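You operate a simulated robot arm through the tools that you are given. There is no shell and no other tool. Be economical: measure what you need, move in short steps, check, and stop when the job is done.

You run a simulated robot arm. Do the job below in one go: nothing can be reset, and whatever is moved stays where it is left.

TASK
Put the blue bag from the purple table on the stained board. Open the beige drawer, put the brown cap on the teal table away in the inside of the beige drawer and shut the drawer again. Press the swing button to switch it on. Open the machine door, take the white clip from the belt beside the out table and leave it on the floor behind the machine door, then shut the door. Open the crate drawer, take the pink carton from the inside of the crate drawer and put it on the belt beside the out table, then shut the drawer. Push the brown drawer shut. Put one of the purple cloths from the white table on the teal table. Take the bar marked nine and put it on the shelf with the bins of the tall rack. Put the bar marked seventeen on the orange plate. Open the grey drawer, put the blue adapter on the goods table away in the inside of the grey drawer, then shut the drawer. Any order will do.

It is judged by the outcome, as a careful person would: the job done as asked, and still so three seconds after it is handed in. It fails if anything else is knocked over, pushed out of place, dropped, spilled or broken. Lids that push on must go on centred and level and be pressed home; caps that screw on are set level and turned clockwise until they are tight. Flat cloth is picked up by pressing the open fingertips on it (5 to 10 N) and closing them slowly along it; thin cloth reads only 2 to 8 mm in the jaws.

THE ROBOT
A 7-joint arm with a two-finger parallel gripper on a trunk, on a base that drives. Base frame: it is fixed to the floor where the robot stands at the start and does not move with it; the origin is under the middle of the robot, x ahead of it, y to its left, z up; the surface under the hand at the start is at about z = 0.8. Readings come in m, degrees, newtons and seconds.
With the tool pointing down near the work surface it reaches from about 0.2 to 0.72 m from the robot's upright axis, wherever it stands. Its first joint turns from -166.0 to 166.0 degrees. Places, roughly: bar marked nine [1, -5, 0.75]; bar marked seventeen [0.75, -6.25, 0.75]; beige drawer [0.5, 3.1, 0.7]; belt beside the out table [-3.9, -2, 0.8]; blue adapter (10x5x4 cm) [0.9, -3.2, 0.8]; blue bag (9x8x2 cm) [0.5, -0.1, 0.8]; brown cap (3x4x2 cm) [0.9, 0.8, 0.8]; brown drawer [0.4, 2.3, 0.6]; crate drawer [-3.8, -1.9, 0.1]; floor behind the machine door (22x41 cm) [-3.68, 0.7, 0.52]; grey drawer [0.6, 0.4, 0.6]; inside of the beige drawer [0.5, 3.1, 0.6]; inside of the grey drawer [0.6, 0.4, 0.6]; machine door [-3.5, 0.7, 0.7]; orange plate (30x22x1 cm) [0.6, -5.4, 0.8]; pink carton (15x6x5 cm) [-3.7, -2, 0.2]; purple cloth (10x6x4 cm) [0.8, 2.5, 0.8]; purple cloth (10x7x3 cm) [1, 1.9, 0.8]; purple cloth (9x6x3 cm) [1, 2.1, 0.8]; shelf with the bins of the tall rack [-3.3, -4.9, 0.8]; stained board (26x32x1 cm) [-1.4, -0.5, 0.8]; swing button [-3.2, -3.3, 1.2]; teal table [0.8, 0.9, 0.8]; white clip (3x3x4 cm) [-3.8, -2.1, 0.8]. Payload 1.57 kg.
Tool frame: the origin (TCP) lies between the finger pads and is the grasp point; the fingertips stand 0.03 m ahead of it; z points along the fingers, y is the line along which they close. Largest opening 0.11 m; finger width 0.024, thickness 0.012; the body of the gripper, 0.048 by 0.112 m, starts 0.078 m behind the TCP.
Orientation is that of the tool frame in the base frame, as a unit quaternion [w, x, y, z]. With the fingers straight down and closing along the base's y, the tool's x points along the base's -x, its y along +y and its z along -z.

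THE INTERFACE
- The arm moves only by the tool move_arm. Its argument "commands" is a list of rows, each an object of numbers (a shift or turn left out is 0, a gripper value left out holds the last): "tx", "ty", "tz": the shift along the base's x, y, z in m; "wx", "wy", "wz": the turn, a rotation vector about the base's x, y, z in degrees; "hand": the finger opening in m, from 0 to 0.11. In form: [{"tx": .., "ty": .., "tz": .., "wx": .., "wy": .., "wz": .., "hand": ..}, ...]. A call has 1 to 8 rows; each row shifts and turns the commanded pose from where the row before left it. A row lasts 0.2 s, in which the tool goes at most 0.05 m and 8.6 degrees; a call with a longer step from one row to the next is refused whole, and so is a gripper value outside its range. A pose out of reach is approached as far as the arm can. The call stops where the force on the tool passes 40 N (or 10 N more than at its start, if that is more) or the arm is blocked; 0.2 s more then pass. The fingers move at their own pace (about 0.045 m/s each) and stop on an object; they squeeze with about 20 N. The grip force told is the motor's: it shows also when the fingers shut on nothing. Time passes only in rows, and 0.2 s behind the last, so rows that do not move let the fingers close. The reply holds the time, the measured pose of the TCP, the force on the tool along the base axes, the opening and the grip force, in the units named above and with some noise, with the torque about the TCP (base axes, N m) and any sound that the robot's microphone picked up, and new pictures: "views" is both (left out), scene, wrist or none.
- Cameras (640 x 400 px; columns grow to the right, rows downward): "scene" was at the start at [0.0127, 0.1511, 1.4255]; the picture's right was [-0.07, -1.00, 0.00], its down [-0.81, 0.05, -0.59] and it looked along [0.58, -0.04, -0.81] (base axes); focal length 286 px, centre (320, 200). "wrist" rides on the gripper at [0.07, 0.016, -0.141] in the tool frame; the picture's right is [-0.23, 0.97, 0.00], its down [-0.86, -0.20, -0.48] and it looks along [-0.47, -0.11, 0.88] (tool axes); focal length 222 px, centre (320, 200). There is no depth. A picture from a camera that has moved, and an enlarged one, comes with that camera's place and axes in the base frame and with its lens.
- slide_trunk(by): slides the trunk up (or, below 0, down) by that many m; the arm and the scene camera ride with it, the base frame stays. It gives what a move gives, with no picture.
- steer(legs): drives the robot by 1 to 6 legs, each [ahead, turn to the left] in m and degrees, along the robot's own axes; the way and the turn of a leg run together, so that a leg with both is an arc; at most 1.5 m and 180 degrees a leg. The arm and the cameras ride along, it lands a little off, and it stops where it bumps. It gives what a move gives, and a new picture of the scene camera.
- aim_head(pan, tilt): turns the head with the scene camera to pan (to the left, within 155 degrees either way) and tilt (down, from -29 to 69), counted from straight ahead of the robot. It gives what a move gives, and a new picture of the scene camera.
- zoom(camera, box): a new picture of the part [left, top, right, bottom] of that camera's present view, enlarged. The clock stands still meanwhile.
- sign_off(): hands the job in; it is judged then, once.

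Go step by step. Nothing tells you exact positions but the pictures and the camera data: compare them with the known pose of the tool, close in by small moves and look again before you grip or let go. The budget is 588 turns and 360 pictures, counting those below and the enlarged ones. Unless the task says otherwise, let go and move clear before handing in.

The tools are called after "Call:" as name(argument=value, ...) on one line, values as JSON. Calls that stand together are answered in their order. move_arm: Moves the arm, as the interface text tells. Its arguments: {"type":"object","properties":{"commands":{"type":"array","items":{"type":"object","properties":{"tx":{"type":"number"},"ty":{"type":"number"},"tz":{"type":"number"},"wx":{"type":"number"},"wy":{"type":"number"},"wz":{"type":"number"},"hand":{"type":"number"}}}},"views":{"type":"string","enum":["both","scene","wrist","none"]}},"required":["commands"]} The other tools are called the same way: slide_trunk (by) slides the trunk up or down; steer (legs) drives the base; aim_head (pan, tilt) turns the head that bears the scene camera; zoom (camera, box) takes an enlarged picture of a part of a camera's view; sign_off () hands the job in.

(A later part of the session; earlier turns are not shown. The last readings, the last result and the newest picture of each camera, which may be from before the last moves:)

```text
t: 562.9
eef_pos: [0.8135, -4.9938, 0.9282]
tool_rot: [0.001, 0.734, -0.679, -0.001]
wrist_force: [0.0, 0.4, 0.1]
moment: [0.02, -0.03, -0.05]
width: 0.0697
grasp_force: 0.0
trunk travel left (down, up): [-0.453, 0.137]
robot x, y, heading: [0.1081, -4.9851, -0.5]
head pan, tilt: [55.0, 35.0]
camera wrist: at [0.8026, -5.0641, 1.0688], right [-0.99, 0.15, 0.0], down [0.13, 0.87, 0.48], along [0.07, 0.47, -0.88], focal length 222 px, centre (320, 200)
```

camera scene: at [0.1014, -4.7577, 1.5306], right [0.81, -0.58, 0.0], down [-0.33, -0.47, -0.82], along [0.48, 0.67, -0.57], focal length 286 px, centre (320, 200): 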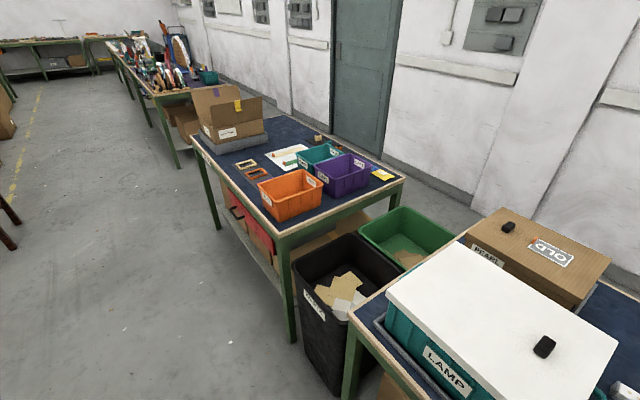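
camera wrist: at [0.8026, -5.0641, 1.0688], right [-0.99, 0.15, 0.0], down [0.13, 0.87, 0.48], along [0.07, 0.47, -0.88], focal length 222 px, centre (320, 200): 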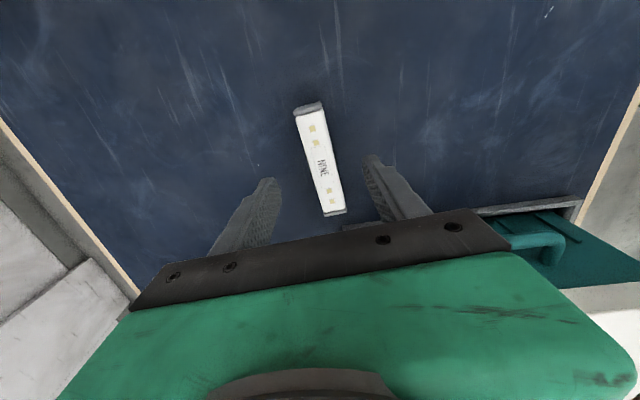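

Call:
move_arm(commands=[{"tz": -0.04}, {"tz": -0.03}, {"tz": -0.015}, {"tz": -0.005}, {"tz": 0}], views="wrist")

```text
t: 564.1
eef_pos: [0.8123, -4.995, 0.839]
tool_rot: [0.001, 0.733, -0.68, -0.001]
wrist_force: [-0.8, 0.2, 0.2]
moment: [-0.01, 0.0, -0.01]
width: 0.0698
grasp_force: 0.0
trunk travel left (down, up): [-0.453, 0.137]
robot x, y, heading: [0.104, -4.9877, -0.7]
head pan, tilt: [55.0, 35.0]
camera wrist: at [0.8023, -5.0659, 0.979], right [-0.99, 0.15, 0.0], down [0.13, 0.87, 0.48], along [0.07, 0.47, -0.88], focal length 222 px, centre (320, 200)
```

wrist: 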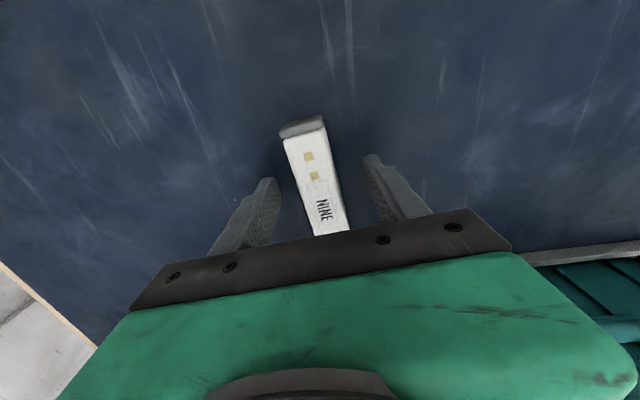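

Call:
move_arm(commands=[{"hand": 0.05}, {"hand": 0.03}, {"hand": 0.02}, {"hand": 0.01}, {"hand": 0.01}, {"hand": 0.01}], views="none")

Call:
move_arm(commands=[{"tz": 0.03}, {"tz": 0.04}, {"tz": 0.04}, {"tz": 0.04}, {"tz": 0.03}], views="wrist")

```text
t: 565.5
eef_pos: [0.8131, -4.9961, 0.8391]
tool_rot: [0.001, 0.734, -0.679, 0.0]
wrist_force: [-0.5, 0.0, 1.2]
moment: [0.01, -0.05, -0.01]
width: 0.03
grasp_force: 20.1
trunk travel left (down, up): [-0.453, 0.137]
robot x, y, heading: [0.1057, -4.9864, -0.7]
head pan, tilt: [55.0, 35.0]
```

```text
t: 566.7
eef_pos: [0.8131, -4.9936, 1.0206]
tool_rot: [0.001, 0.733, -0.68, 0.0]
wrist_force: [0.3, -0.2, -0.5]
moment: [0.01, 0.01, 0.02]
width: 0.0301
grasp_force: 20.0
trunk travel left (down, up): [-0.453, 0.137]
robot x, y, heading: [0.1042, -4.9873, -0.2]
head pan, tilt: [55.0, 35.0]
camera wrist: at [0.802, -5.0646, 1.1617], right [-0.99, 0.15, 0.0], down [0.13, 0.87, 0.48], along [0.07, 0.47, -0.88], focal length 222 px, centre (320, 200)
```

wrist: 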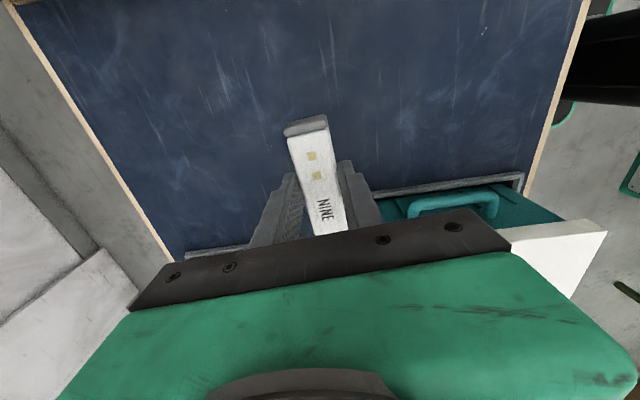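

Bar NINE is held. I'll reverse out and look toward the racks on the -x side.

Call:
steer(legs=[[-0.5, 0]])

Call:
move_arm(commands=[{"tx": -0.04, "tz": 0.02}, {"tx": -0.04, "tz": 0.02}, {"tx": -0.04}, {"tx": -0.04}, {"tx": -0.04}], views="none")

Call:
aim_head(pan=-140, tilt=20)

Call:
aim_head(pan=150, tilt=20)

```text
t: 569.6
eef_pos: [0.3173, -4.9882, 1.0212]
tool_rot: [0.001, 0.734, -0.68, 0.0]
wrist_force: [-0.4, 0.6, -0.7]
moment: [0.03, -0.02, 0.0]
width: 0.0304
grasp_force: 19.7
trunk travel left (down, up): [-0.453, 0.137]
robot x, y, heading: [-0.3862, -4.9792, -0.3]
head pan, tilt: [55.0, 35.0]
camera scene: at [-0.3947, -4.7532, 1.5306], right [0.81, -0.58, 0.0], down [-0.33, -0.47, -0.82], along [0.48, 0.67, -0.57], focal length 286 px, centre (320, 200)
```

scene: 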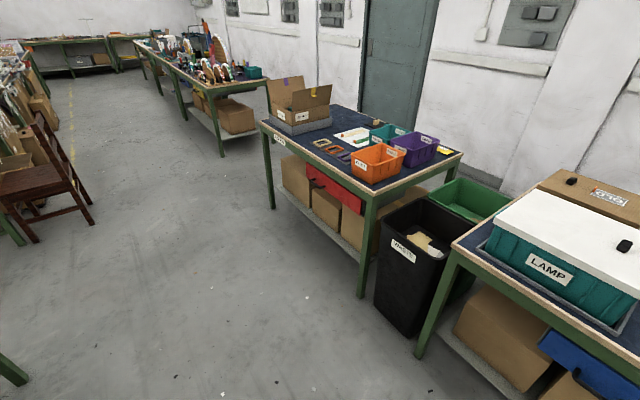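

```text
t: 570.8
eef_pos: [0.1174, -4.9922, 1.0635]
tool_rot: [0.001, 0.734, -0.679, -0.001]
wrist_force: [-0.6, -0.8, -0.6]
moment: [-0.03, -0.02, 0.01]
width: 0.0303
grasp_force: 20.0
trunk travel left (down, up): [-0.453, 0.137]
robot x, y, heading: [-0.3868, -4.9785, -0.6]
head pan, tilt: [55.0, 35.0]
```

```text
t: 573.7
eef_pos: [0.1194, -4.991, 1.0625]
tool_rot: [0.001, 0.734, -0.68, -0.001]
wrist_force: [-0.2, -0.2, -0.5]
moment: [0.0, -0.03, 0.0]
width: 0.0303
grasp_force: 20.0
trunk travel left (down, up): [-0.453, 0.137]
robot x, y, heading: [-0.3897, -4.9813, -0.5]
head pan, tilt: [-140.0, 20.0]
camera scene: at [-0.5176, -4.8842, 1.5545], right [-0.64, 0.77, 0.0], down [0.26, 0.22, -0.94], along [-0.72, -0.6, -0.34], focal length 286 px, centre (320, 200)
```

scene: 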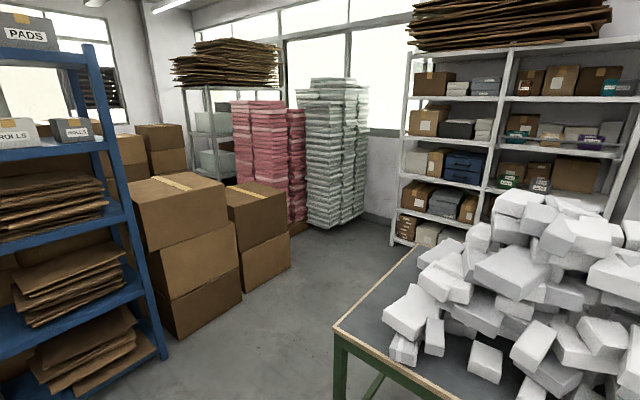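

```text
t: 577.7
eef_pos: [0.1192, -4.9915, 1.0633]
tool_rot: [0.001, 0.734, -0.679, -0.001]
wrist_force: [1.0, -0.2, -1.3]
moment: [0.02, 0.02, -0.01]
width: 0.0302
grasp_force: 20.6
trunk travel left (down, up): [-0.453, 0.137]
robot x, y, heading: [-0.3834, -4.9826, -0.7]
head pan, tilt: [150.0, 20.0]
camera scene: at [-0.526, -4.7776, 1.5545], right [0.51, 0.86, 0.0], down [0.29, -0.17, -0.94], along [-0.81, 0.48, -0.34], focal length 286 px, centre (320, 200)
```

scene: 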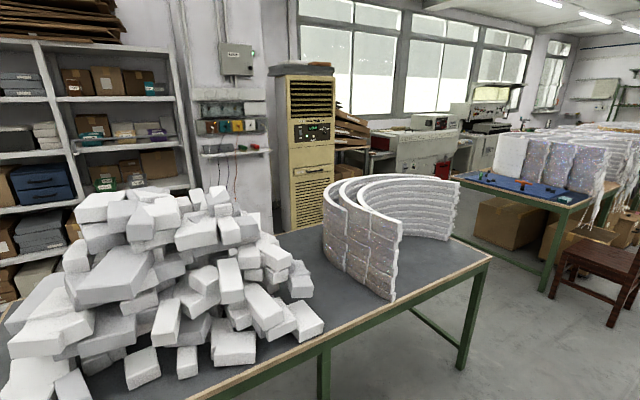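

The tall grey rack stands behind the table with white packs. I'll drive around the table's far end.

Call:
aim_head(pan=0, tilt=20)

Call:
steer(legs=[[0, -90], [0.87, 0], [0, -90], [1.0, 0]])

```text
t: 580.0
eef_pos: [0.1184, -4.9905, 1.063]
tool_rot: [0.001, 0.734, -0.679, -0.001]
wrist_force: [-0.2, 0.0, -0.8]
moment: [-0.02, 0.01, 0.0]
width: 0.0299
grasp_force: 20.0
trunk travel left (down, up): [-0.453, 0.137]
robot x, y, heading: [-0.3903, -4.9798, -0.5]
head pan, tilt: [0.0, 20.0]
camera scene: at [-0.3527, -4.8257, 1.5545], right [-0.01, -1.0, 0.0], down [-0.34, 0.0, -0.94], along [0.94, -0.01, -0.34], focal length 286 px, centre (320, 200)
```

scene: 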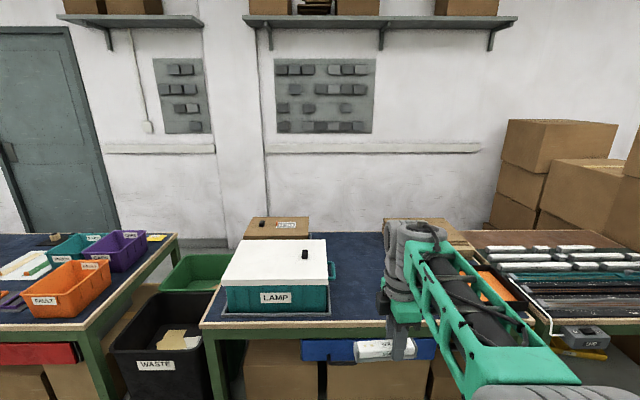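

```text
t: 597.1
eef_pos: [-1.9108, -5.7248, 1.0625]
tool_rot: [0.002, 0.707, 0.707, 0.001]
wrist_force: [-0.2, 0.7, -1.6]
moment: [-0.01, 0.01, 0.01]
width: 0.0298
grasp_force: 19.7
trunk travel left (down, up): [-0.453, 0.137]
robot x, y, heading: [-1.4079, -5.7742, 174.9]
head pan, tilt: [0.0, 20.0]
camera scene: at [-1.4549, -5.9239, 1.5544], right [0.09, 1.0, 0.0], down [0.34, -0.03, -0.94], along [-0.94, 0.08, -0.34], focal length 286 px, centre (320, 200)
```

scene: 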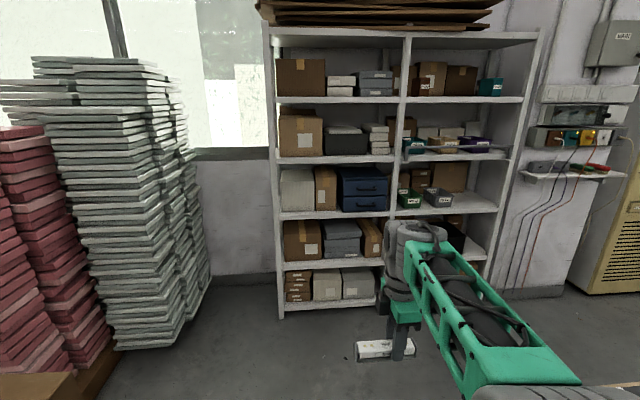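

The shelf with the small bins is in the rack's right half at z ≈ 0.83. I'll drive in front of it.

Call:
steer(legs=[[0.92, 4.5], [0, -90], [0.85, 0], [0, 90]])

Call:
zoom(camera="scene", box=[160, 100, 480, 300])

```text
t: 613.7
eef_pos: [-2.7791, -4.8087, 1.0625]
tool_rot: [0.001, 0.718, 0.696, 0.001]
wrist_force: [0.0, 0.5, -0.5]
moment: [0.02, -0.02, -0.04]
width: 0.03
grasp_force: 19.8
trunk travel left (down, up): [-0.453, 0.137]
robot x, y, heading: [-2.2755, -4.875, 173.3]
head pan, tilt: [0.0, 20.0]
camera scene: at [-2.3291, -5.0222, 1.5544], right [0.12, 0.99, 0.0], down [0.34, -0.04, -0.94], along [-0.93, 0.11, -0.34], focal length 286 px, centre (320, 200)
```

scene: 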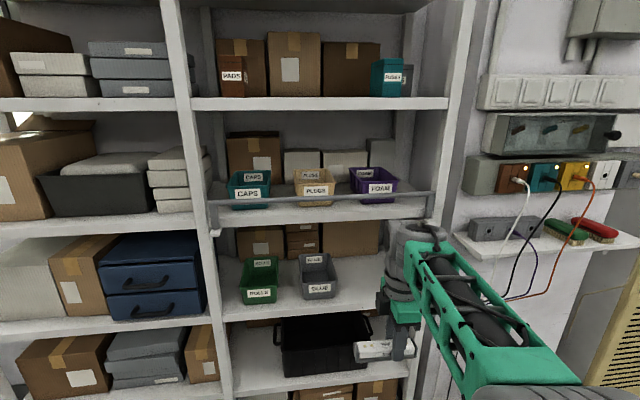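

```text
2.00 times, centred on (320, 200) of scene
camera zoom: at [-2.3291, -5.0222, 1.5544], right [0.12, 0.99, 0.0], down [0.34, -0.04, -0.94], along [-0.93, 0.11, -0.34], focal length 573 px, centre (320, 200)
```

zoom: 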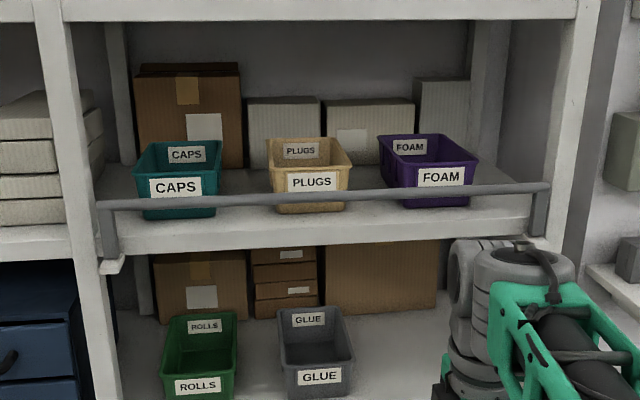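

The target shelf top is at about z = 0.80 with its front edge near x = -3.15; there is free space right of the GLUE bin around y = -4.68. I'll square up, lower the trunk and approach.

Call:
steer(legs=[[0, 6.5]])

Call:
slide_trunk(by=-0.16)

Call:
move_arm(commands=[{"ty": 0.045}, {"ty": 0.045}, {"ty": 0.04}, {"ty": 0.03}], views="both")

```text
t: 614.7
eef_pos: [-2.7828, -4.8645, 1.0647]
tool_rot: [0.001, 0.678, 0.735, 0.001]
wrist_force: [0.4, -0.2, -0.3]
moment: [0.0, -0.05, -0.02]
width: 0.0299
grasp_force: 20.1
trunk travel left (down, up): [-0.453, 0.137]
robot x, y, heading: [-2.278, -4.8741, 179.5]
head pan, tilt: [0.0, 20.0]
camera scene: at [-2.3119, -5.0272, 1.5544], right [0.01, 1.0, 0.0], down [0.34, 0.0, -0.94], along [-0.94, 0.01, -0.34], focal length 286 px, centre (320, 200)
```

scene: 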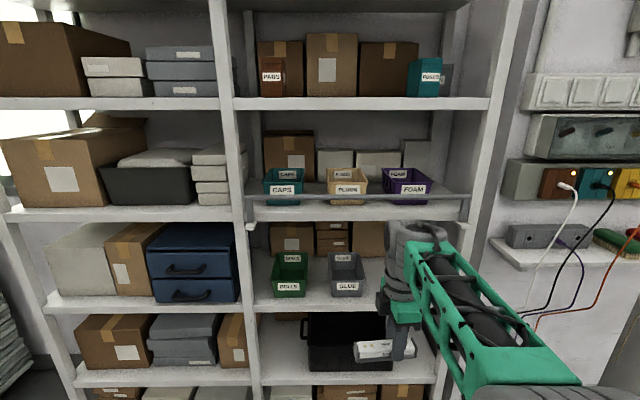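

```text
t: 616.5
eef_pos: [-2.7837, -4.8652, 0.9036]
tool_rot: [0.0, 0.678, 0.735, 0.001]
wrist_force: [0.3, -0.8, -0.2]
moment: [0.05, 0.03, -0.02]
width: 0.0302
grasp_force: 20.2
trunk travel left (down, up): [-0.293, 0.297]
robot x, y, heading: [-2.2794, -4.8743, 179.7]
head pan, tilt: [0.0, 20.0]
```

```text
t: 617.5
eef_pos: [-2.7852, -4.7043, 0.9055]
tool_rot: [0.001, 0.678, 0.735, 0.0]
wrist_force: [0.3, -0.2, 0.0]
moment: [0.01, 0.0, 0.01]
width: 0.03
grasp_force: 19.8
trunk travel left (down, up): [-0.293, 0.297]
robot x, y, heading: [-2.2771, -4.8755, 179.6]
head pan, tilt: [0.0, 20.0]
camera scene: at [-2.3119, -5.027, 1.3945], right [0.01, 1.0, 0.0], down [0.34, 0.0, -0.94], along [-0.94, 0.01, -0.34], focal length 286 px, centre (320, 200)
camera wrist: at [-2.7737, -4.6322, 1.0452], right [0.99, -0.15, 0.0], down [-0.13, -0.87, 0.48], along [-0.07, -0.47, -0.88], focal length 222 px, centre (320, 200)
```

scene: 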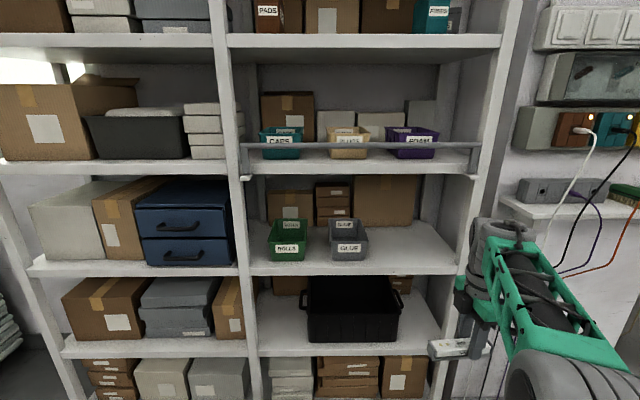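
wrist: 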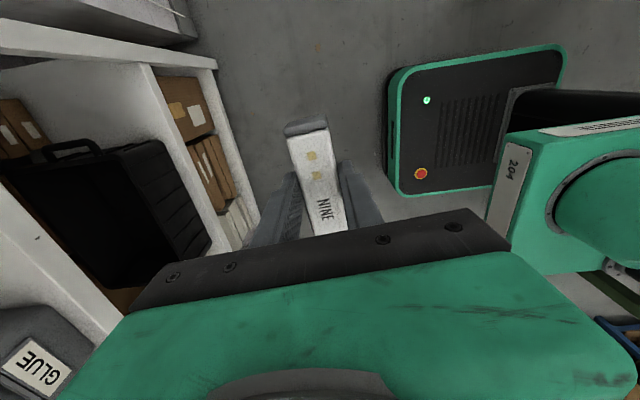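

Call:
steer(legs=[[0.2, 0]])

Call:
move_arm(commands=[{"tz": 0}], views="wrist")

```text
t: 619.1
eef_pos: [-2.986, -4.7012, 0.9048]
tool_rot: [0.0, 0.678, 0.735, 0.0]
wrist_force: [0.4, -0.6, -1.2]
moment: [0.0, 0.01, 0.03]
width: 0.0299
grasp_force: 20.0
trunk travel left (down, up): [-0.293, 0.297]
robot x, y, heading: [-2.4757, -4.8746, 179.2]
head pan, tilt: [0.0, 20.0]
camera scene: at [-2.514, -5.0253, 1.3945], right [0.01, 1.0, 0.0], down [0.34, 0.0, -0.94], along [-0.94, 0.01, -0.34], focal length 286 px, centre (320, 200)
```

scene: 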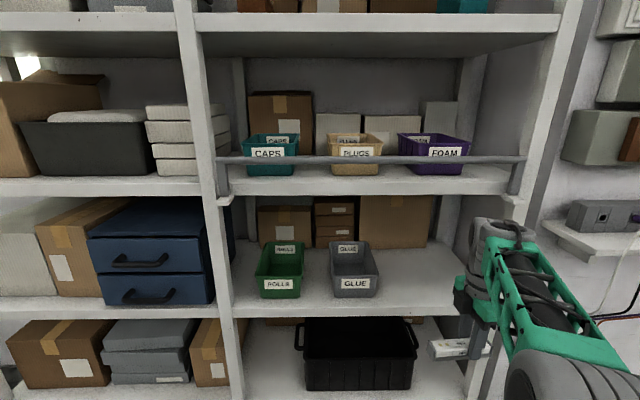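

```text
t: 619.5
eef_pos: [-2.9866, -4.7022, 0.9056]
tool_rot: [0.0, 0.678, 0.735, 0.001]
wrist_force: [0.5, 0.2, -0.7]
moment: [0.02, 0.01, 0.03]
width: 0.0302
grasp_force: 20.1
trunk travel left (down, up): [-0.293, 0.297]
robot x, y, heading: [-2.48, -4.8692, 179.6]
head pan, tilt: [0.0, 20.0]
camera wrist: at [-2.9753, -4.6301, 1.0449], right [0.99, -0.15, 0.0], down [-0.13, -0.87, 0.48], along [-0.07, -0.47, -0.88], focal length 222 px, centre (320, 200)
```

wrist: 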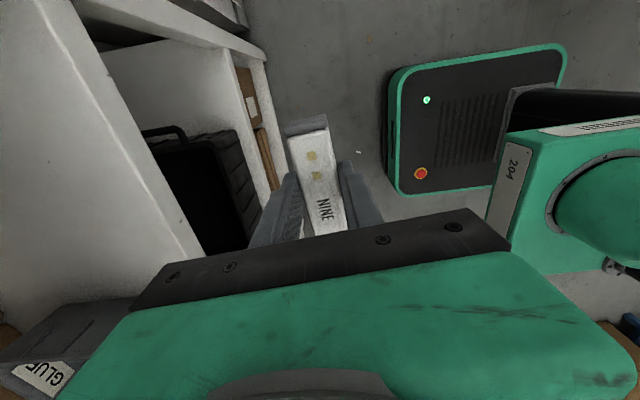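

Two wrist views give the shelf top at z ≈ 0.81 and its front edge at x ≈ -3.17. I'll lower slightly, drive in 0.12 m and look.

Call:
move_arm(commands=[{"tz": -0.03, "ty": 0.015}], views="none")

Call:
steer(legs=[[0.12, 0]])

Call:
move_arm(commands=[{"tx": -0.03}], views="both")

```text
t: 619.9
eef_pos: [-2.9876, -4.6872, 0.874]
tool_rot: [0.0, 0.679, 0.734, 0.001]
wrist_force: [0.3, -0.3, 0.0]
moment: [-0.01, 0.03, -0.01]
width: 0.03
grasp_force: 19.6
trunk travel left (down, up): [-0.293, 0.297]
robot x, y, heading: [-2.475, -4.873, 179.7]
head pan, tilt: [0.0, 20.0]
```

```text
t: 621.2
eef_pos: [-3.1083, -4.6869, 0.8745]
tool_rot: [0.001, 0.679, 0.734, 0.001]
wrist_force: [1.1, 0.1, -0.5]
moment: [-0.01, 0.03, -0.01]
width: 0.0302
grasp_force: 20.3
trunk travel left (down, up): [-0.293, 0.297]
robot x, y, heading: [-2.5977, -4.8715, 179.6]
head pan, tilt: [0.0, 20.0]
camera scene: at [-2.6353, -5.0243, 1.3945], right [0.01, 1.0, 0.0], down [0.34, 0.0, -0.94], along [-0.94, 0.01, -0.34], focal length 286 px, centre (320, 200)
```

scene: 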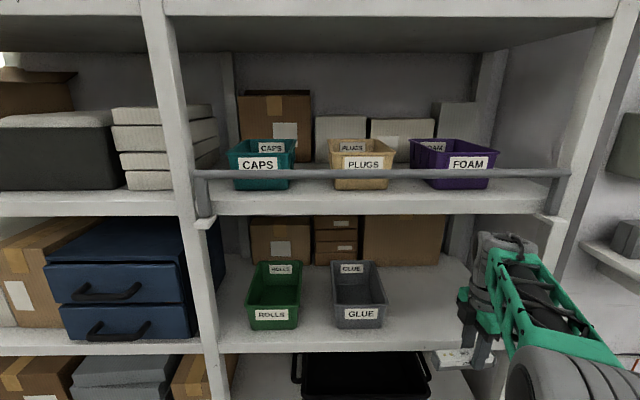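

```text
t: 621.6
eef_pos: [-3.1387, -4.6877, 0.8771]
tool_rot: [0.0, 0.678, 0.735, 0.001]
wrist_force: [0.7, -0.4, 0.2]
moment: [0.05, 0.05, -0.02]
width: 0.0302
grasp_force: 20.4
trunk travel left (down, up): [-0.293, 0.297]
robot x, y, heading: [-2.6068, -4.8699, 179.7]
head pan, tilt: [0.0, 20.0]
camera scene: at [-2.635, -5.0243, 1.3945], right [0.01, 1.0, 0.0], down [0.34, 0.0, -0.94], along [-0.94, 0.01, -0.34], focal length 286 px, centre (320, 200)
camera wrist: at [-3.1278, -4.6164, 1.0173], right [0.99, -0.15, 0.0], down [-0.13, -0.87, 0.48], along [-0.07, -0.47, -0.88], focal length 222 px, centre (320, 200)
```

scene: 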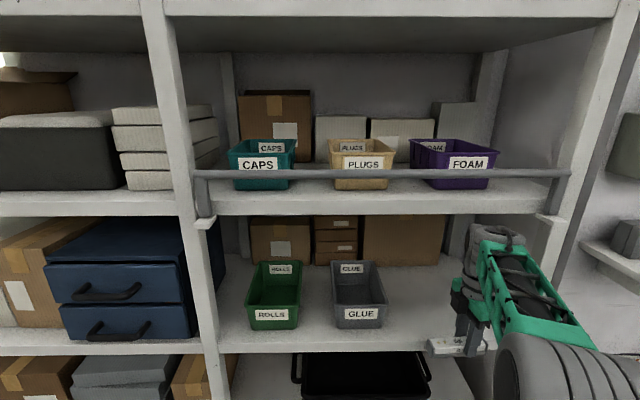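
wrist: 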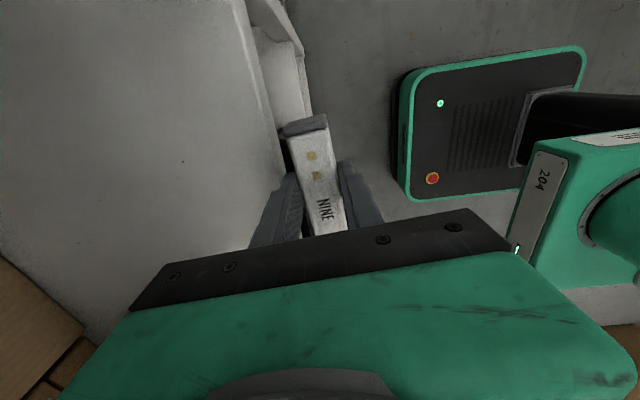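

Call:
move_arm(commands=[{"tx": -0.03}, {"tx": -0.03}, {"tx": -0.03}, {"tz": 0}], views="both")

```text
t: 622.6
eef_pos: [-3.229, -4.6867, 0.8763]
tool_rot: [0.001, 0.679, 0.734, 0.001]
wrist_force: [0.8, 0.4, 0.1]
moment: [0.05, -0.03, 0.01]
width: 0.0301
grasp_force: 20.2
trunk travel left (down, up): [-0.293, 0.297]
robot x, y, heading: [-2.6026, -4.8719, 179.7]
head pan, tilt: [0.0, 20.0]
camera scene: at [-2.6358, -5.0242, 1.3945], right [0.01, 1.0, 0.0], down [0.34, 0.0, -0.94], along [-0.94, 0.01, -0.34], focal length 286 px, centre (320, 200)
camera wrist: at [-3.2187, -4.6156, 1.0163], right [0.99, -0.15, 0.0], down [-0.13, -0.87, 0.48], along [-0.07, -0.47, -0.88], focal length 222 px, centre (320, 200)
```

scene: 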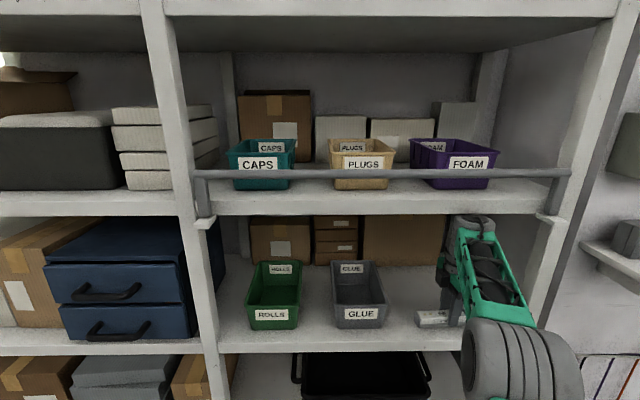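
wrist: 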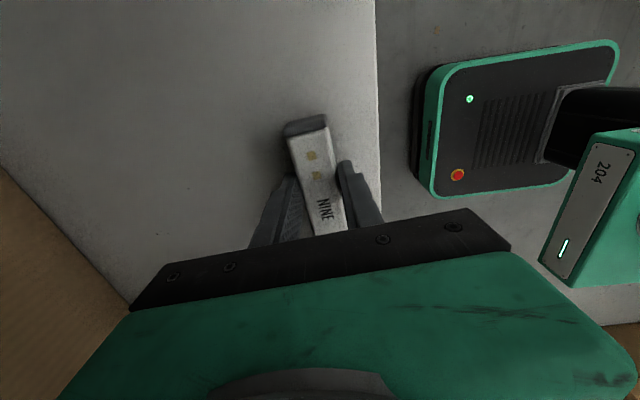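

Call:
move_arm(commands=[{"tx": -0.015}, {"tz": -0.015}, {"tz": -0.006}, {"tz": 0}], views="none")

Call:
move_arm(commands=[{"tz": -0.004}, {"tz": 0}], views="none")

```text
t: 623.6
eef_pos: [-3.2434, -4.6872, 0.8612]
tool_rot: [-0.004, 0.68, 0.733, -0.002]
wrist_force: [1.9, 0.0, 39.2]
moment: [-0.48, -0.9, -0.15]
width: 0.0302
grasp_force: 20.0
trunk travel left (down, up): [-0.293, 0.297]
robot x, y, heading: [-2.599, -4.8692, 179.7]
head pan, tilt: [0.0, 20.0]
```

```text
t: 623.9
eef_pos: [-3.2437, -4.6884, 0.8601]
tool_rot: [-0.007, 0.679, 0.735, -0.003]
wrist_force: [9.4, -3.6, 15.2]
moment: [-0.41, -0.61, 0.04]
width: 0.0302
grasp_force: 20.4
trunk travel left (down, up): [-0.293, 0.297]
robot x, y, heading: [-2.6038, -4.8715, 179.6]
head pan, tilt: [0.0, 20.0]
stopped in row 1: the force on the tool passed its limit at 52 N (the readings are from after the stop); the commanded pose is now the measured one
```

On the shelf. I'll relax, open, rise a little and back out.

Call:
move_arm(commands=[{"tz": 0.003}, {"hand": 0.045}, {"hand": 0.05}, {"tz": 0.02}, {"tz": 0.025}], views="wrist")

```text
t: 625.1
eef_pos: [-3.2418, -4.6872, 0.8832]
tool_rot: [0.013, 0.68, 0.733, 0.006]
wrist_force: [-1.0, 0.3, 0.4]
moment: [0.03, 0.0, 0.02]
width: 0.0501
grasp_force: 0.0
trunk travel left (down, up): [-0.293, 0.297]
robot x, y, heading: [-2.6022, -4.8743, 179.7]
head pan, tilt: [0.0, 20.0]
camera wrist: at [-3.2345, -4.6158, 1.0236], right [0.99, -0.15, 0.03], down [-0.15, -0.86, 0.48], along [-0.05, -0.48, -0.88], focal length 222 px, centre (320, 200)
```

wrist: 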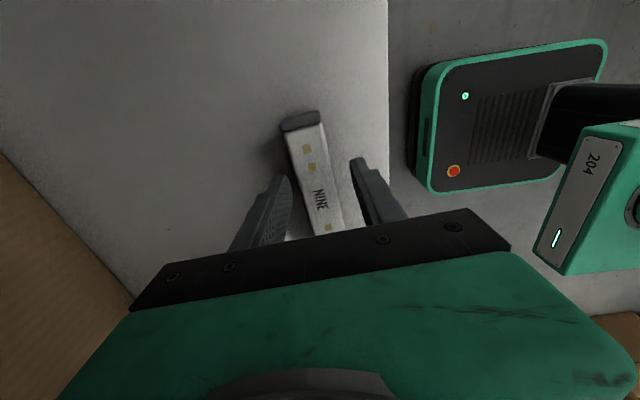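

Call:
move_arm(commands=[{"tz": 0}, {"tz": 0}], views="scene")

```text
t: 625.7
eef_pos: [-3.241, -4.6891, 0.8828]
tool_rot: [0.016, 0.679, 0.734, 0.008]
wrist_force: [-0.3, 0.1, -0.1]
moment: [-0.04, -0.01, 0.02]
width: 0.0499
grasp_force: 0.1
trunk travel left (down, up): [-0.293, 0.297]
robot x, y, heading: [-2.598, -4.8715, 179.7]
head pan, tilt: [0.0, 20.0]
camera scene: at [-2.635, -5.0235, 1.3938], right [0.01, 1.0, 0.0], down [0.34, 0.0, -0.94], along [-0.94, 0.01, -0.34], focal length 286 px, centre (320, 200)
```

scene: 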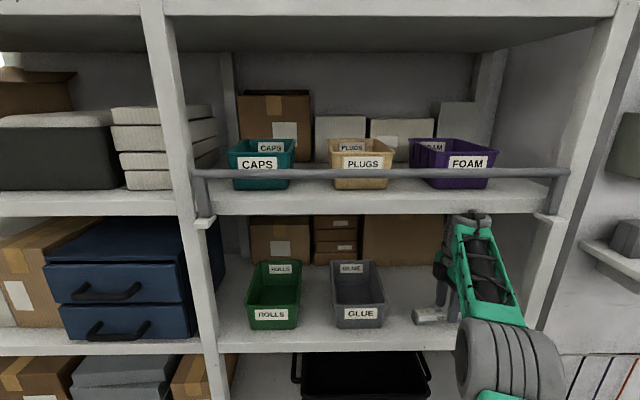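

The wrist top is just under the upper shelf, so I can't rise above the bar. I'll lower slightly and slide the open fingers off along the bar's length instead.

Call:
move_arm(commands=[{"tz": -0.03, "hand": 0.06}, {"tz": 0}], views="none")

Call:
move_arm(commands=[{"ty": -0.025, "tx": 0.002}, {"ty": -0.025, "tx": 0.002}, {"ty": -0.025, "tx": 0.002}, {"ty": -0.022, "tx": 0.002}], views="both")

```text
t: 626.3
eef_pos: [-3.2484, -4.6868, 0.8795]
tool_rot: [-0.007, 0.68, 0.734, -0.004]
wrist_force: [-0.2, 0.9, 0.0]
moment: [-0.05, 0.0, 0.03]
width: 0.0597
grasp_force: 0.0
trunk travel left (down, up): [-0.293, 0.297]
robot x, y, heading: [-2.6024, -4.8739, 179.6]
head pan, tilt: [0.0, 20.0]
```

```text
t: 627.3
eef_pos: [-3.2381, -4.7839, 0.876]
tool_rot: [-0.005, 0.679, 0.734, -0.001]
wrist_force: [0.0, 0.2, 0.6]
moment: [0.03, -0.01, 0.0]
width: 0.0603
grasp_force: 0.0
trunk travel left (down, up): [-0.293, 0.297]
robot x, y, heading: [-2.5994, -4.8709, 179.3]
head pan, tilt: [0.0, 20.0]
camera scene: at [-2.6354, -5.0243, 1.3945], right [0.01, 1.0, 0.0], down [0.34, 0.0, -0.94], along [-0.94, 0.01, -0.34], focal length 286 px, centre (320, 200)
camera wrist: at [-3.2263, -4.7148, 1.0164], right [0.99, -0.15, -0.01], down [-0.13, -0.87, 0.48], along [-0.08, -0.47, -0.88], focal length 222 px, centre (320, 200)
```

scene: 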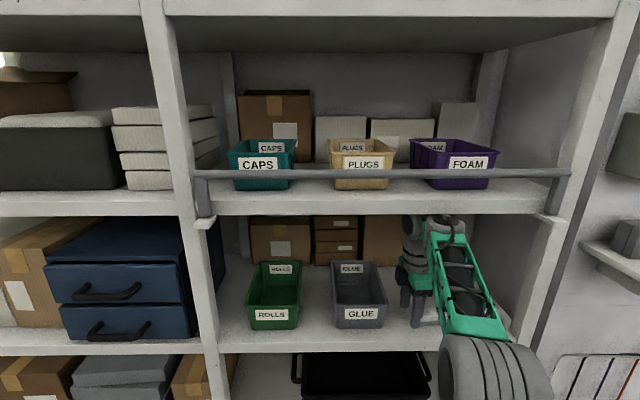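
wrist: 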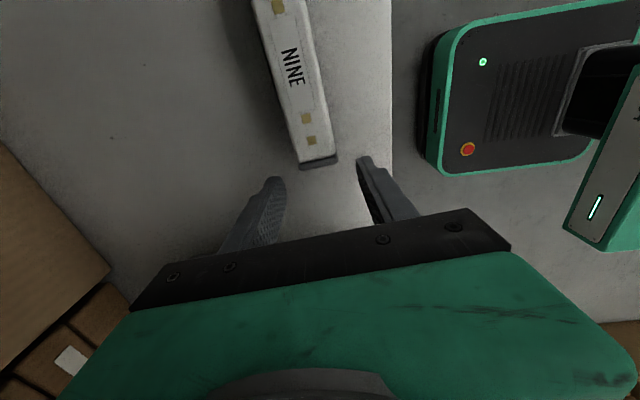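

Call:
move_arm(commands=[{"ty": -0.008}], views="none")

Call:
steer(legs=[[-0.35, 0]])

Call:
zoom(camera="scene", box=[200, 150, 480, 330])

```text
t: 627.7
eef_pos: [-3.2377, -4.7933, 0.8754]
tool_rot: [-0.004, 0.68, 0.734, -0.001]
wrist_force: [-0.7, 0.0, 0.8]
moment: [-0.01, 0.03, 0.0]
width: 0.0597
grasp_force: 0.0
trunk travel left (down, up): [-0.293, 0.297]
robot x, y, heading: [-2.5995, -4.8693, 179.8]
head pan, tilt: [0.0, 20.0]
```

```text
t: 630.0
eef_pos: [-2.8876, -4.7971, 0.8738]
tool_rot: [-0.005, 0.677, 0.736, -0.001]
wrist_force: [-0.6, -0.2, -0.9]
moment: [-0.04, 0.0, 0.02]
width: 0.0597
grasp_force: 0.1
trunk travel left (down, up): [-0.293, 0.297]
robot x, y, heading: [-2.2463, -4.876, 180.0]
head pan, tilt: [0.0, 20.0]
camera scene: at [-2.2835, -5.0263, 1.3945], right [0.0, 1.0, 0.0], down [0.34, 0.0, -0.94], along [-0.94, 0.0, -0.34], focal length 286 px, centre (320, 200)
```

scene: 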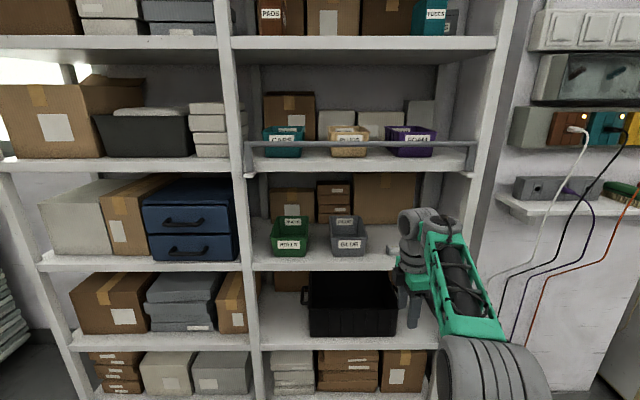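

```text
2.22 times, centred on (340, 240) of scene
camera zoom: at [-2.2835, -5.0263, 1.3945], right [0.0, 1.0, 0.0], down [0.34, 0.0, -0.94], along [-0.94, 0.0, -0.34], focal length 637 px, centre (276, 111)
```

zoom: 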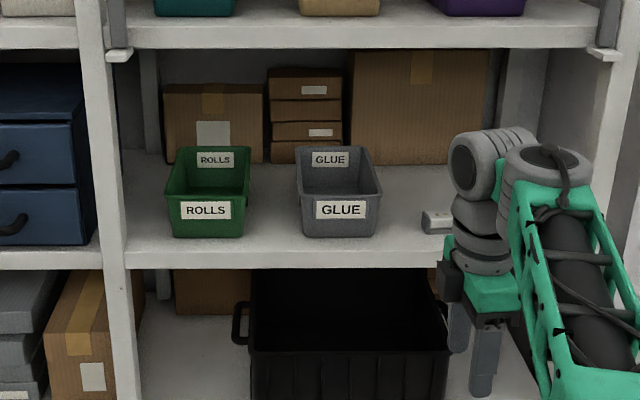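

Bar NINE rests on the shelf beside the bins. Next is the swing button, so I'll retract and drive along the wall toward y ≈ -3.3.

Call:
move_arm(commands=[{"tx": 0.045}, {"tx": 0.045}, {"tx": 0.045}, {"tx": 0.04}, {"hand": 0.0}, {"hand": 0.0}], views="none")

Call:
slide_trunk(by=0.15)

Call:
steer(legs=[[0.12, 0], [0, -90]])

```text
t: 631.4
eef_pos: [-2.7144, -4.7971, 0.8729]
tool_rot: [-0.006, 0.677, 0.736, -0.001]
wrist_force: [-1.2, -0.9, 0.5]
moment: [-0.01, 0.01, -0.02]
width: 0.0081
grasp_force: 0.6
trunk travel left (down, up): [-0.293, 0.297]
robot x, y, heading: [-2.2531, -4.8722, 179.6]
head pan, tilt: [0.0, 20.0]
```

```text
t: 633.1
eef_pos: [-2.7138, -4.7968, 1.0236]
tool_rot: [-0.005, 0.677, 0.736, -0.001]
wrist_force: [0.4, -0.1, 0.4]
moment: [-0.02, -0.01, 0.0]
width: 0.0
grasp_force: 20.0
trunk travel left (down, up): [-0.443, 0.147]
robot x, y, heading: [-2.2494, -4.8691, 179.7]
head pan, tilt: [0.0, 20.0]
```

```text
t: 638.2
eef_pos: [-2.2997, -4.4089, 1.0225]
tool_rot: [-0.005, 0.999, 0.048, 0.002]
wrist_force: [-0.9, 0.6, -0.1]
moment: [0.01, -0.01, -0.02]
width: 0.0
grasp_force: 19.5
trunk travel left (down, up): [-0.443, 0.147]
robot x, y, heading: [-2.367, -4.875, 90.4]
head pan, tilt: [0.0, 20.0]
camera scene: at [-2.5255, -4.8397, 1.5445], right [1.0, 0.01, 0.0], down [0.0, -0.34, -0.94], along [-0.01, 0.94, -0.34], focal length 286 px, centre (320, 200)
```

scene: 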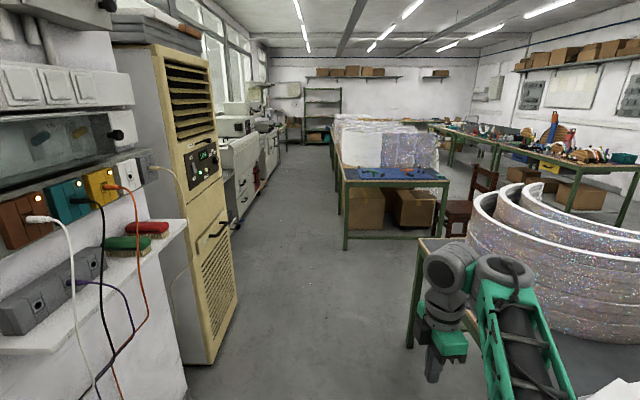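

Call:
steer(legs=[[0.1, 8], [1.4, -8], [0, 90]])

Call:
zoom(camera="scene", box=[160, 100, 480, 300])

```text
t: 649.5
eef_pos: [-2.9514, -3.3007, 1.0238]
tool_rot: [-0.004, 0.691, 0.723, -0.001]
wrist_force: [0.5, 0.1, 0.9]
moment: [-0.03, 0.01, 0.02]
width: 0.0
grasp_force: 20.0
trunk travel left (down, up): [-0.443, 0.147]
robot x, y, heading: [-2.4927, -3.3953, 177.6]
head pan, tilt: [0.0, 20.0]
camera scene: at [-2.5305, -3.5475, 1.5445], right [0.04, 1.0, 0.0], down [0.34, -0.01, -0.94], along [-0.94, 0.04, -0.34], focal length 286 px, centre (320, 200)
```

scene: 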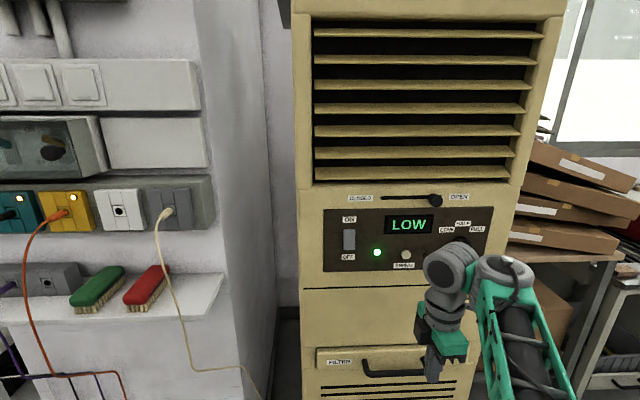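

```text
2.00 times, centred on (320, 200) of scene
camera zoom: at [-2.5305, -3.5475, 1.5445], right [0.04, 1.0, 0.0], down [0.34, -0.01, -0.94], along [-0.94, 0.04, -0.34], focal length 573 px, centre (320, 200)
```

zoom: 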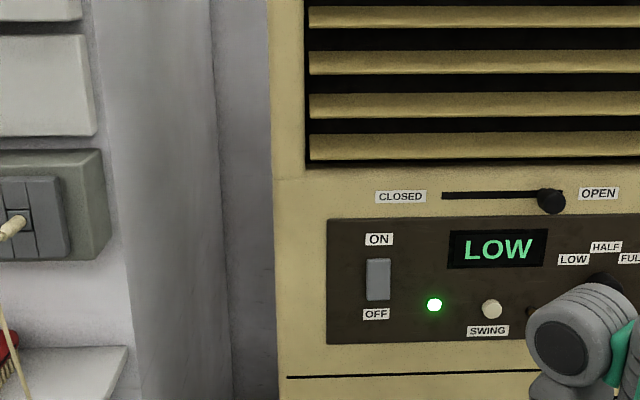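

The SWING button is the round white one on the AC panel. I'll tilt the closed fingers forward and raise them to its height, then line up with the wrist camera.

Call:
move_arm(commands=[{"wy": 8.5, "tz": 0.02}, {"wy": 8.5, "tz": 0.02}, {"wy": 8.5, "tz": 0.02}, {"wy": 8.5, "tz": 0.02}, {"wy": 8.5, "tz": 0.02}, {"wy": 8.5, "tz": 0.02}, {"wy": 8.5, "tz": 0.02}], views="both")

```text
t: 650.5
eef_pos: [-2.9536, -3.3061, 0.9785]
tool_rot: [-0.035, 0.692, 0.712, -0.115]
wrist_force: [0.3, -0.5, -0.7]
moment: [0.03, 0.04, 0.03]
width: 0.0001
grasp_force: 19.9
out of reach, approached as far as the arm can: row 2
trunk travel left (down, up): [-0.443, 0.147]
robot x, y, heading: [-2.4911, -3.397, 177.5]
head pan, tilt: [0.0, 20.0]
stopped in row 4: the arm was blocked; the commanded pose is now the measured one
camera scene: at [-2.5291, -3.5486, 1.5436], right [0.04, 1.0, 0.0], down [0.34, -0.01, -0.94], along [-0.94, 0.04, -0.34], focal length 286 px, centre (320, 200)
camera wrist: at [-2.9106, -3.2214, 1.104], right [0.96, -0.21, -0.18], down [-0.06, -0.8, 0.6], along [-0.27, -0.56, -0.78], focal length 222 px, centre (320, 200)
```

scene: 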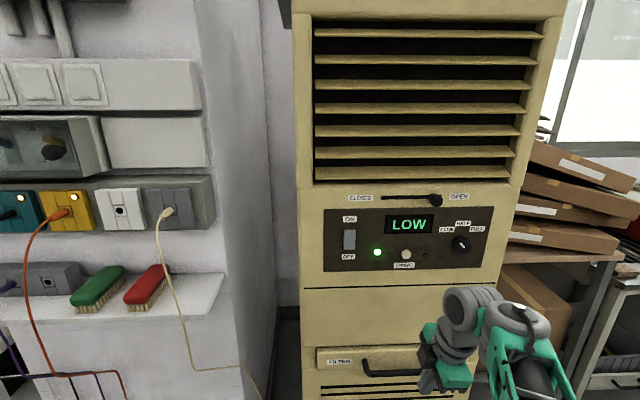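
wrist: 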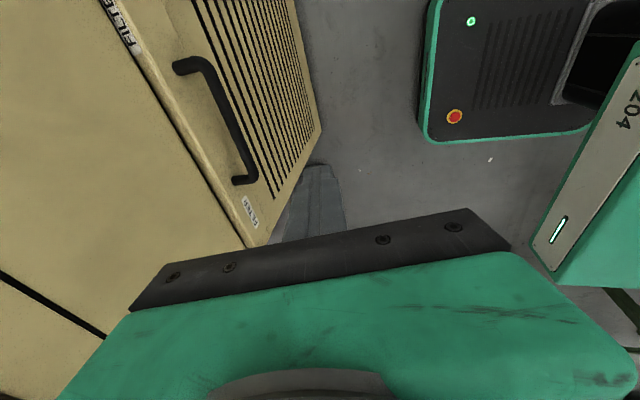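

The arm is blocked in this yaw. I'll return upright, turn the hand so its thin side faces the panel, and then use a moderate tilt.

Call:
move_arm(commands=[{"wy": -6, "wx": 3.3, "tx": 0.03}, {"wy": -6, "wx": 3.3, "tx": 0.03}, {"wz": -8.5}, {"wz": -8.5}, {"wz": -8.5}, {"wz": -8.5}, {"wz": -8.5}, {"wz": -8.5}], views="none")

Call:
move_arm(commands=[{"wz": -8.5}, {"wz": -8.5}, {"wz": -8.5}, {"wz": -8.5}, {"wz": -4}, {"tz": 0.03}, {"tz": 0.04}, {"tz": 0.04}], views="none")

Call:
move_arm(commands=[{"wy": 8, "tz": 0.03}, {"wy": 8, "tz": 0.03}, {"wy": 8, "tz": 0.02}, {"tz": 0}], views="both")

```text
t: 651.2
eef_pos: [-2.8687, -3.2581, 0.9392]
tool_rot: [0.045, 0.765, 0.642, 0.024]
wrist_force: [-0.6, 0.4, 0.0]
moment: [-0.01, -0.01, 0.04]
width: 0.0
grasp_force: 19.9
trunk travel left (down, up): [-0.443, 0.147]
robot x, y, heading: [-2.4909, -3.3976, 177.4]
head pan, tilt: [0.0, 20.0]
stopped in row 3: the arm was blocked; the commanded pose is now the measured one
```

```text
t: 653.0
eef_pos: [-2.8708, -3.2578, 1.0583]
tool_rot: [0.045, 0.933, 0.357, 0.008]
wrist_force: [-0.5, 0.3, 0.3]
moment: [0.0, 0.02, -0.01]
width: 0.0
grasp_force: 20.0
trunk travel left (down, up): [-0.443, 0.147]
robot x, y, heading: [-2.4927, -3.3951, 177.6]
head pan, tilt: [0.0, 20.0]
```

```text
t: 654.0
eef_pos: [-2.8706, -3.2576, 1.1392]
tool_rot: [-0.032, 0.914, 0.359, -0.187]
wrist_force: [0.3, -0.3, -0.1]
moment: [0.02, 0.03, -0.01]
width: 0.0
grasp_force: 20.5
trunk travel left (down, up): [-0.443, 0.147]
robot x, y, heading: [-2.49, -3.3921, 177.5]
head pan, tilt: [0.0, 20.0]
camera scene: at [-2.5303, -3.5476, 1.5444], right [0.04, 1.0, 0.0], down [0.34, -0.01, -0.94], along [-0.94, 0.04, -0.34], focal length 286 px, centre (320, 200)
camera wrist: at [-2.7629, -3.213, 1.2427], right [0.48, -0.87, -0.11], down [-0.53, -0.39, 0.75], along [-0.7, -0.3, -0.65], focal length 222 px, centre (320, 200)
```

scene: 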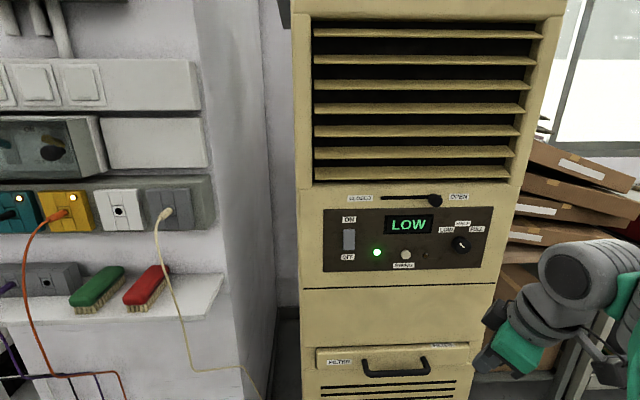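
wrist: 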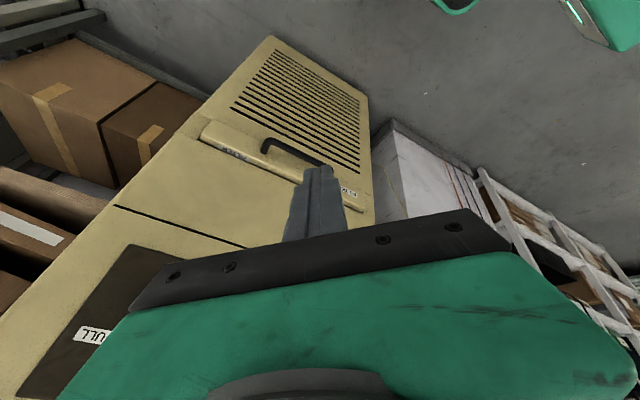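

Call:
move_arm(commands=[{"wz": -8.2}, {"wz": -8.2}, {"wz": -8.2}, {"wz": -8.2}, {"wz": -8.2}, {"wx": -5, "wy": 3}, {"wx": -5, "wy": 3}, {"tz": 0}], views="both")

```text
t: 655.9
eef_pos: [-2.8708, -3.2577, 1.1379]
tool_rot: [-0.009, 0.976, -0.003, -0.216]
wrist_force: [-0.1, 0.4, 0.0]
moment: [0.0, 0.0, 0.02]
width: 0.0
grasp_force: 20.2
trunk travel left (down, up): [-0.443, 0.147]
robot x, y, heading: [-2.4895, -3.3975, 177.3]
head pan, tilt: [0.0, 20.0]
camera scene: at [-2.5307, -3.5473, 1.5445], right [0.04, 1.0, 0.0], down [0.34, -0.01, -0.94], along [-0.94, 0.04, -0.34], focal length 286 px, centre (320, 200)
camera wrist: at [-2.7478, -3.2764, 1.2352], right [-0.22, -0.97, 0.08], down [-0.57, 0.19, 0.8], along [-0.79, 0.13, -0.6], focal length 222 px, centre (320, 200)
```

scene: 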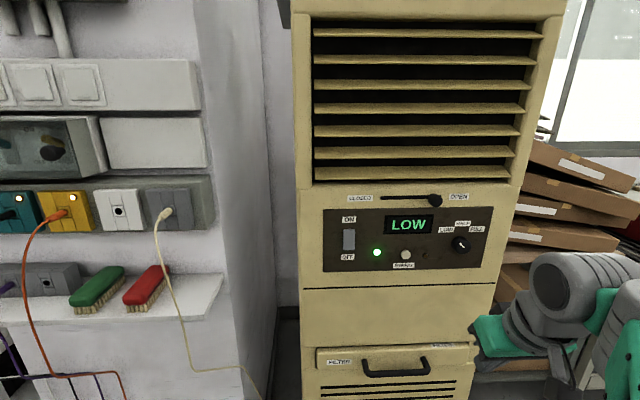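
wrist: 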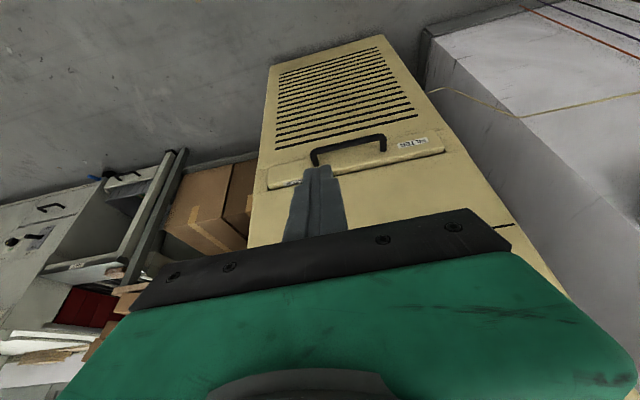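

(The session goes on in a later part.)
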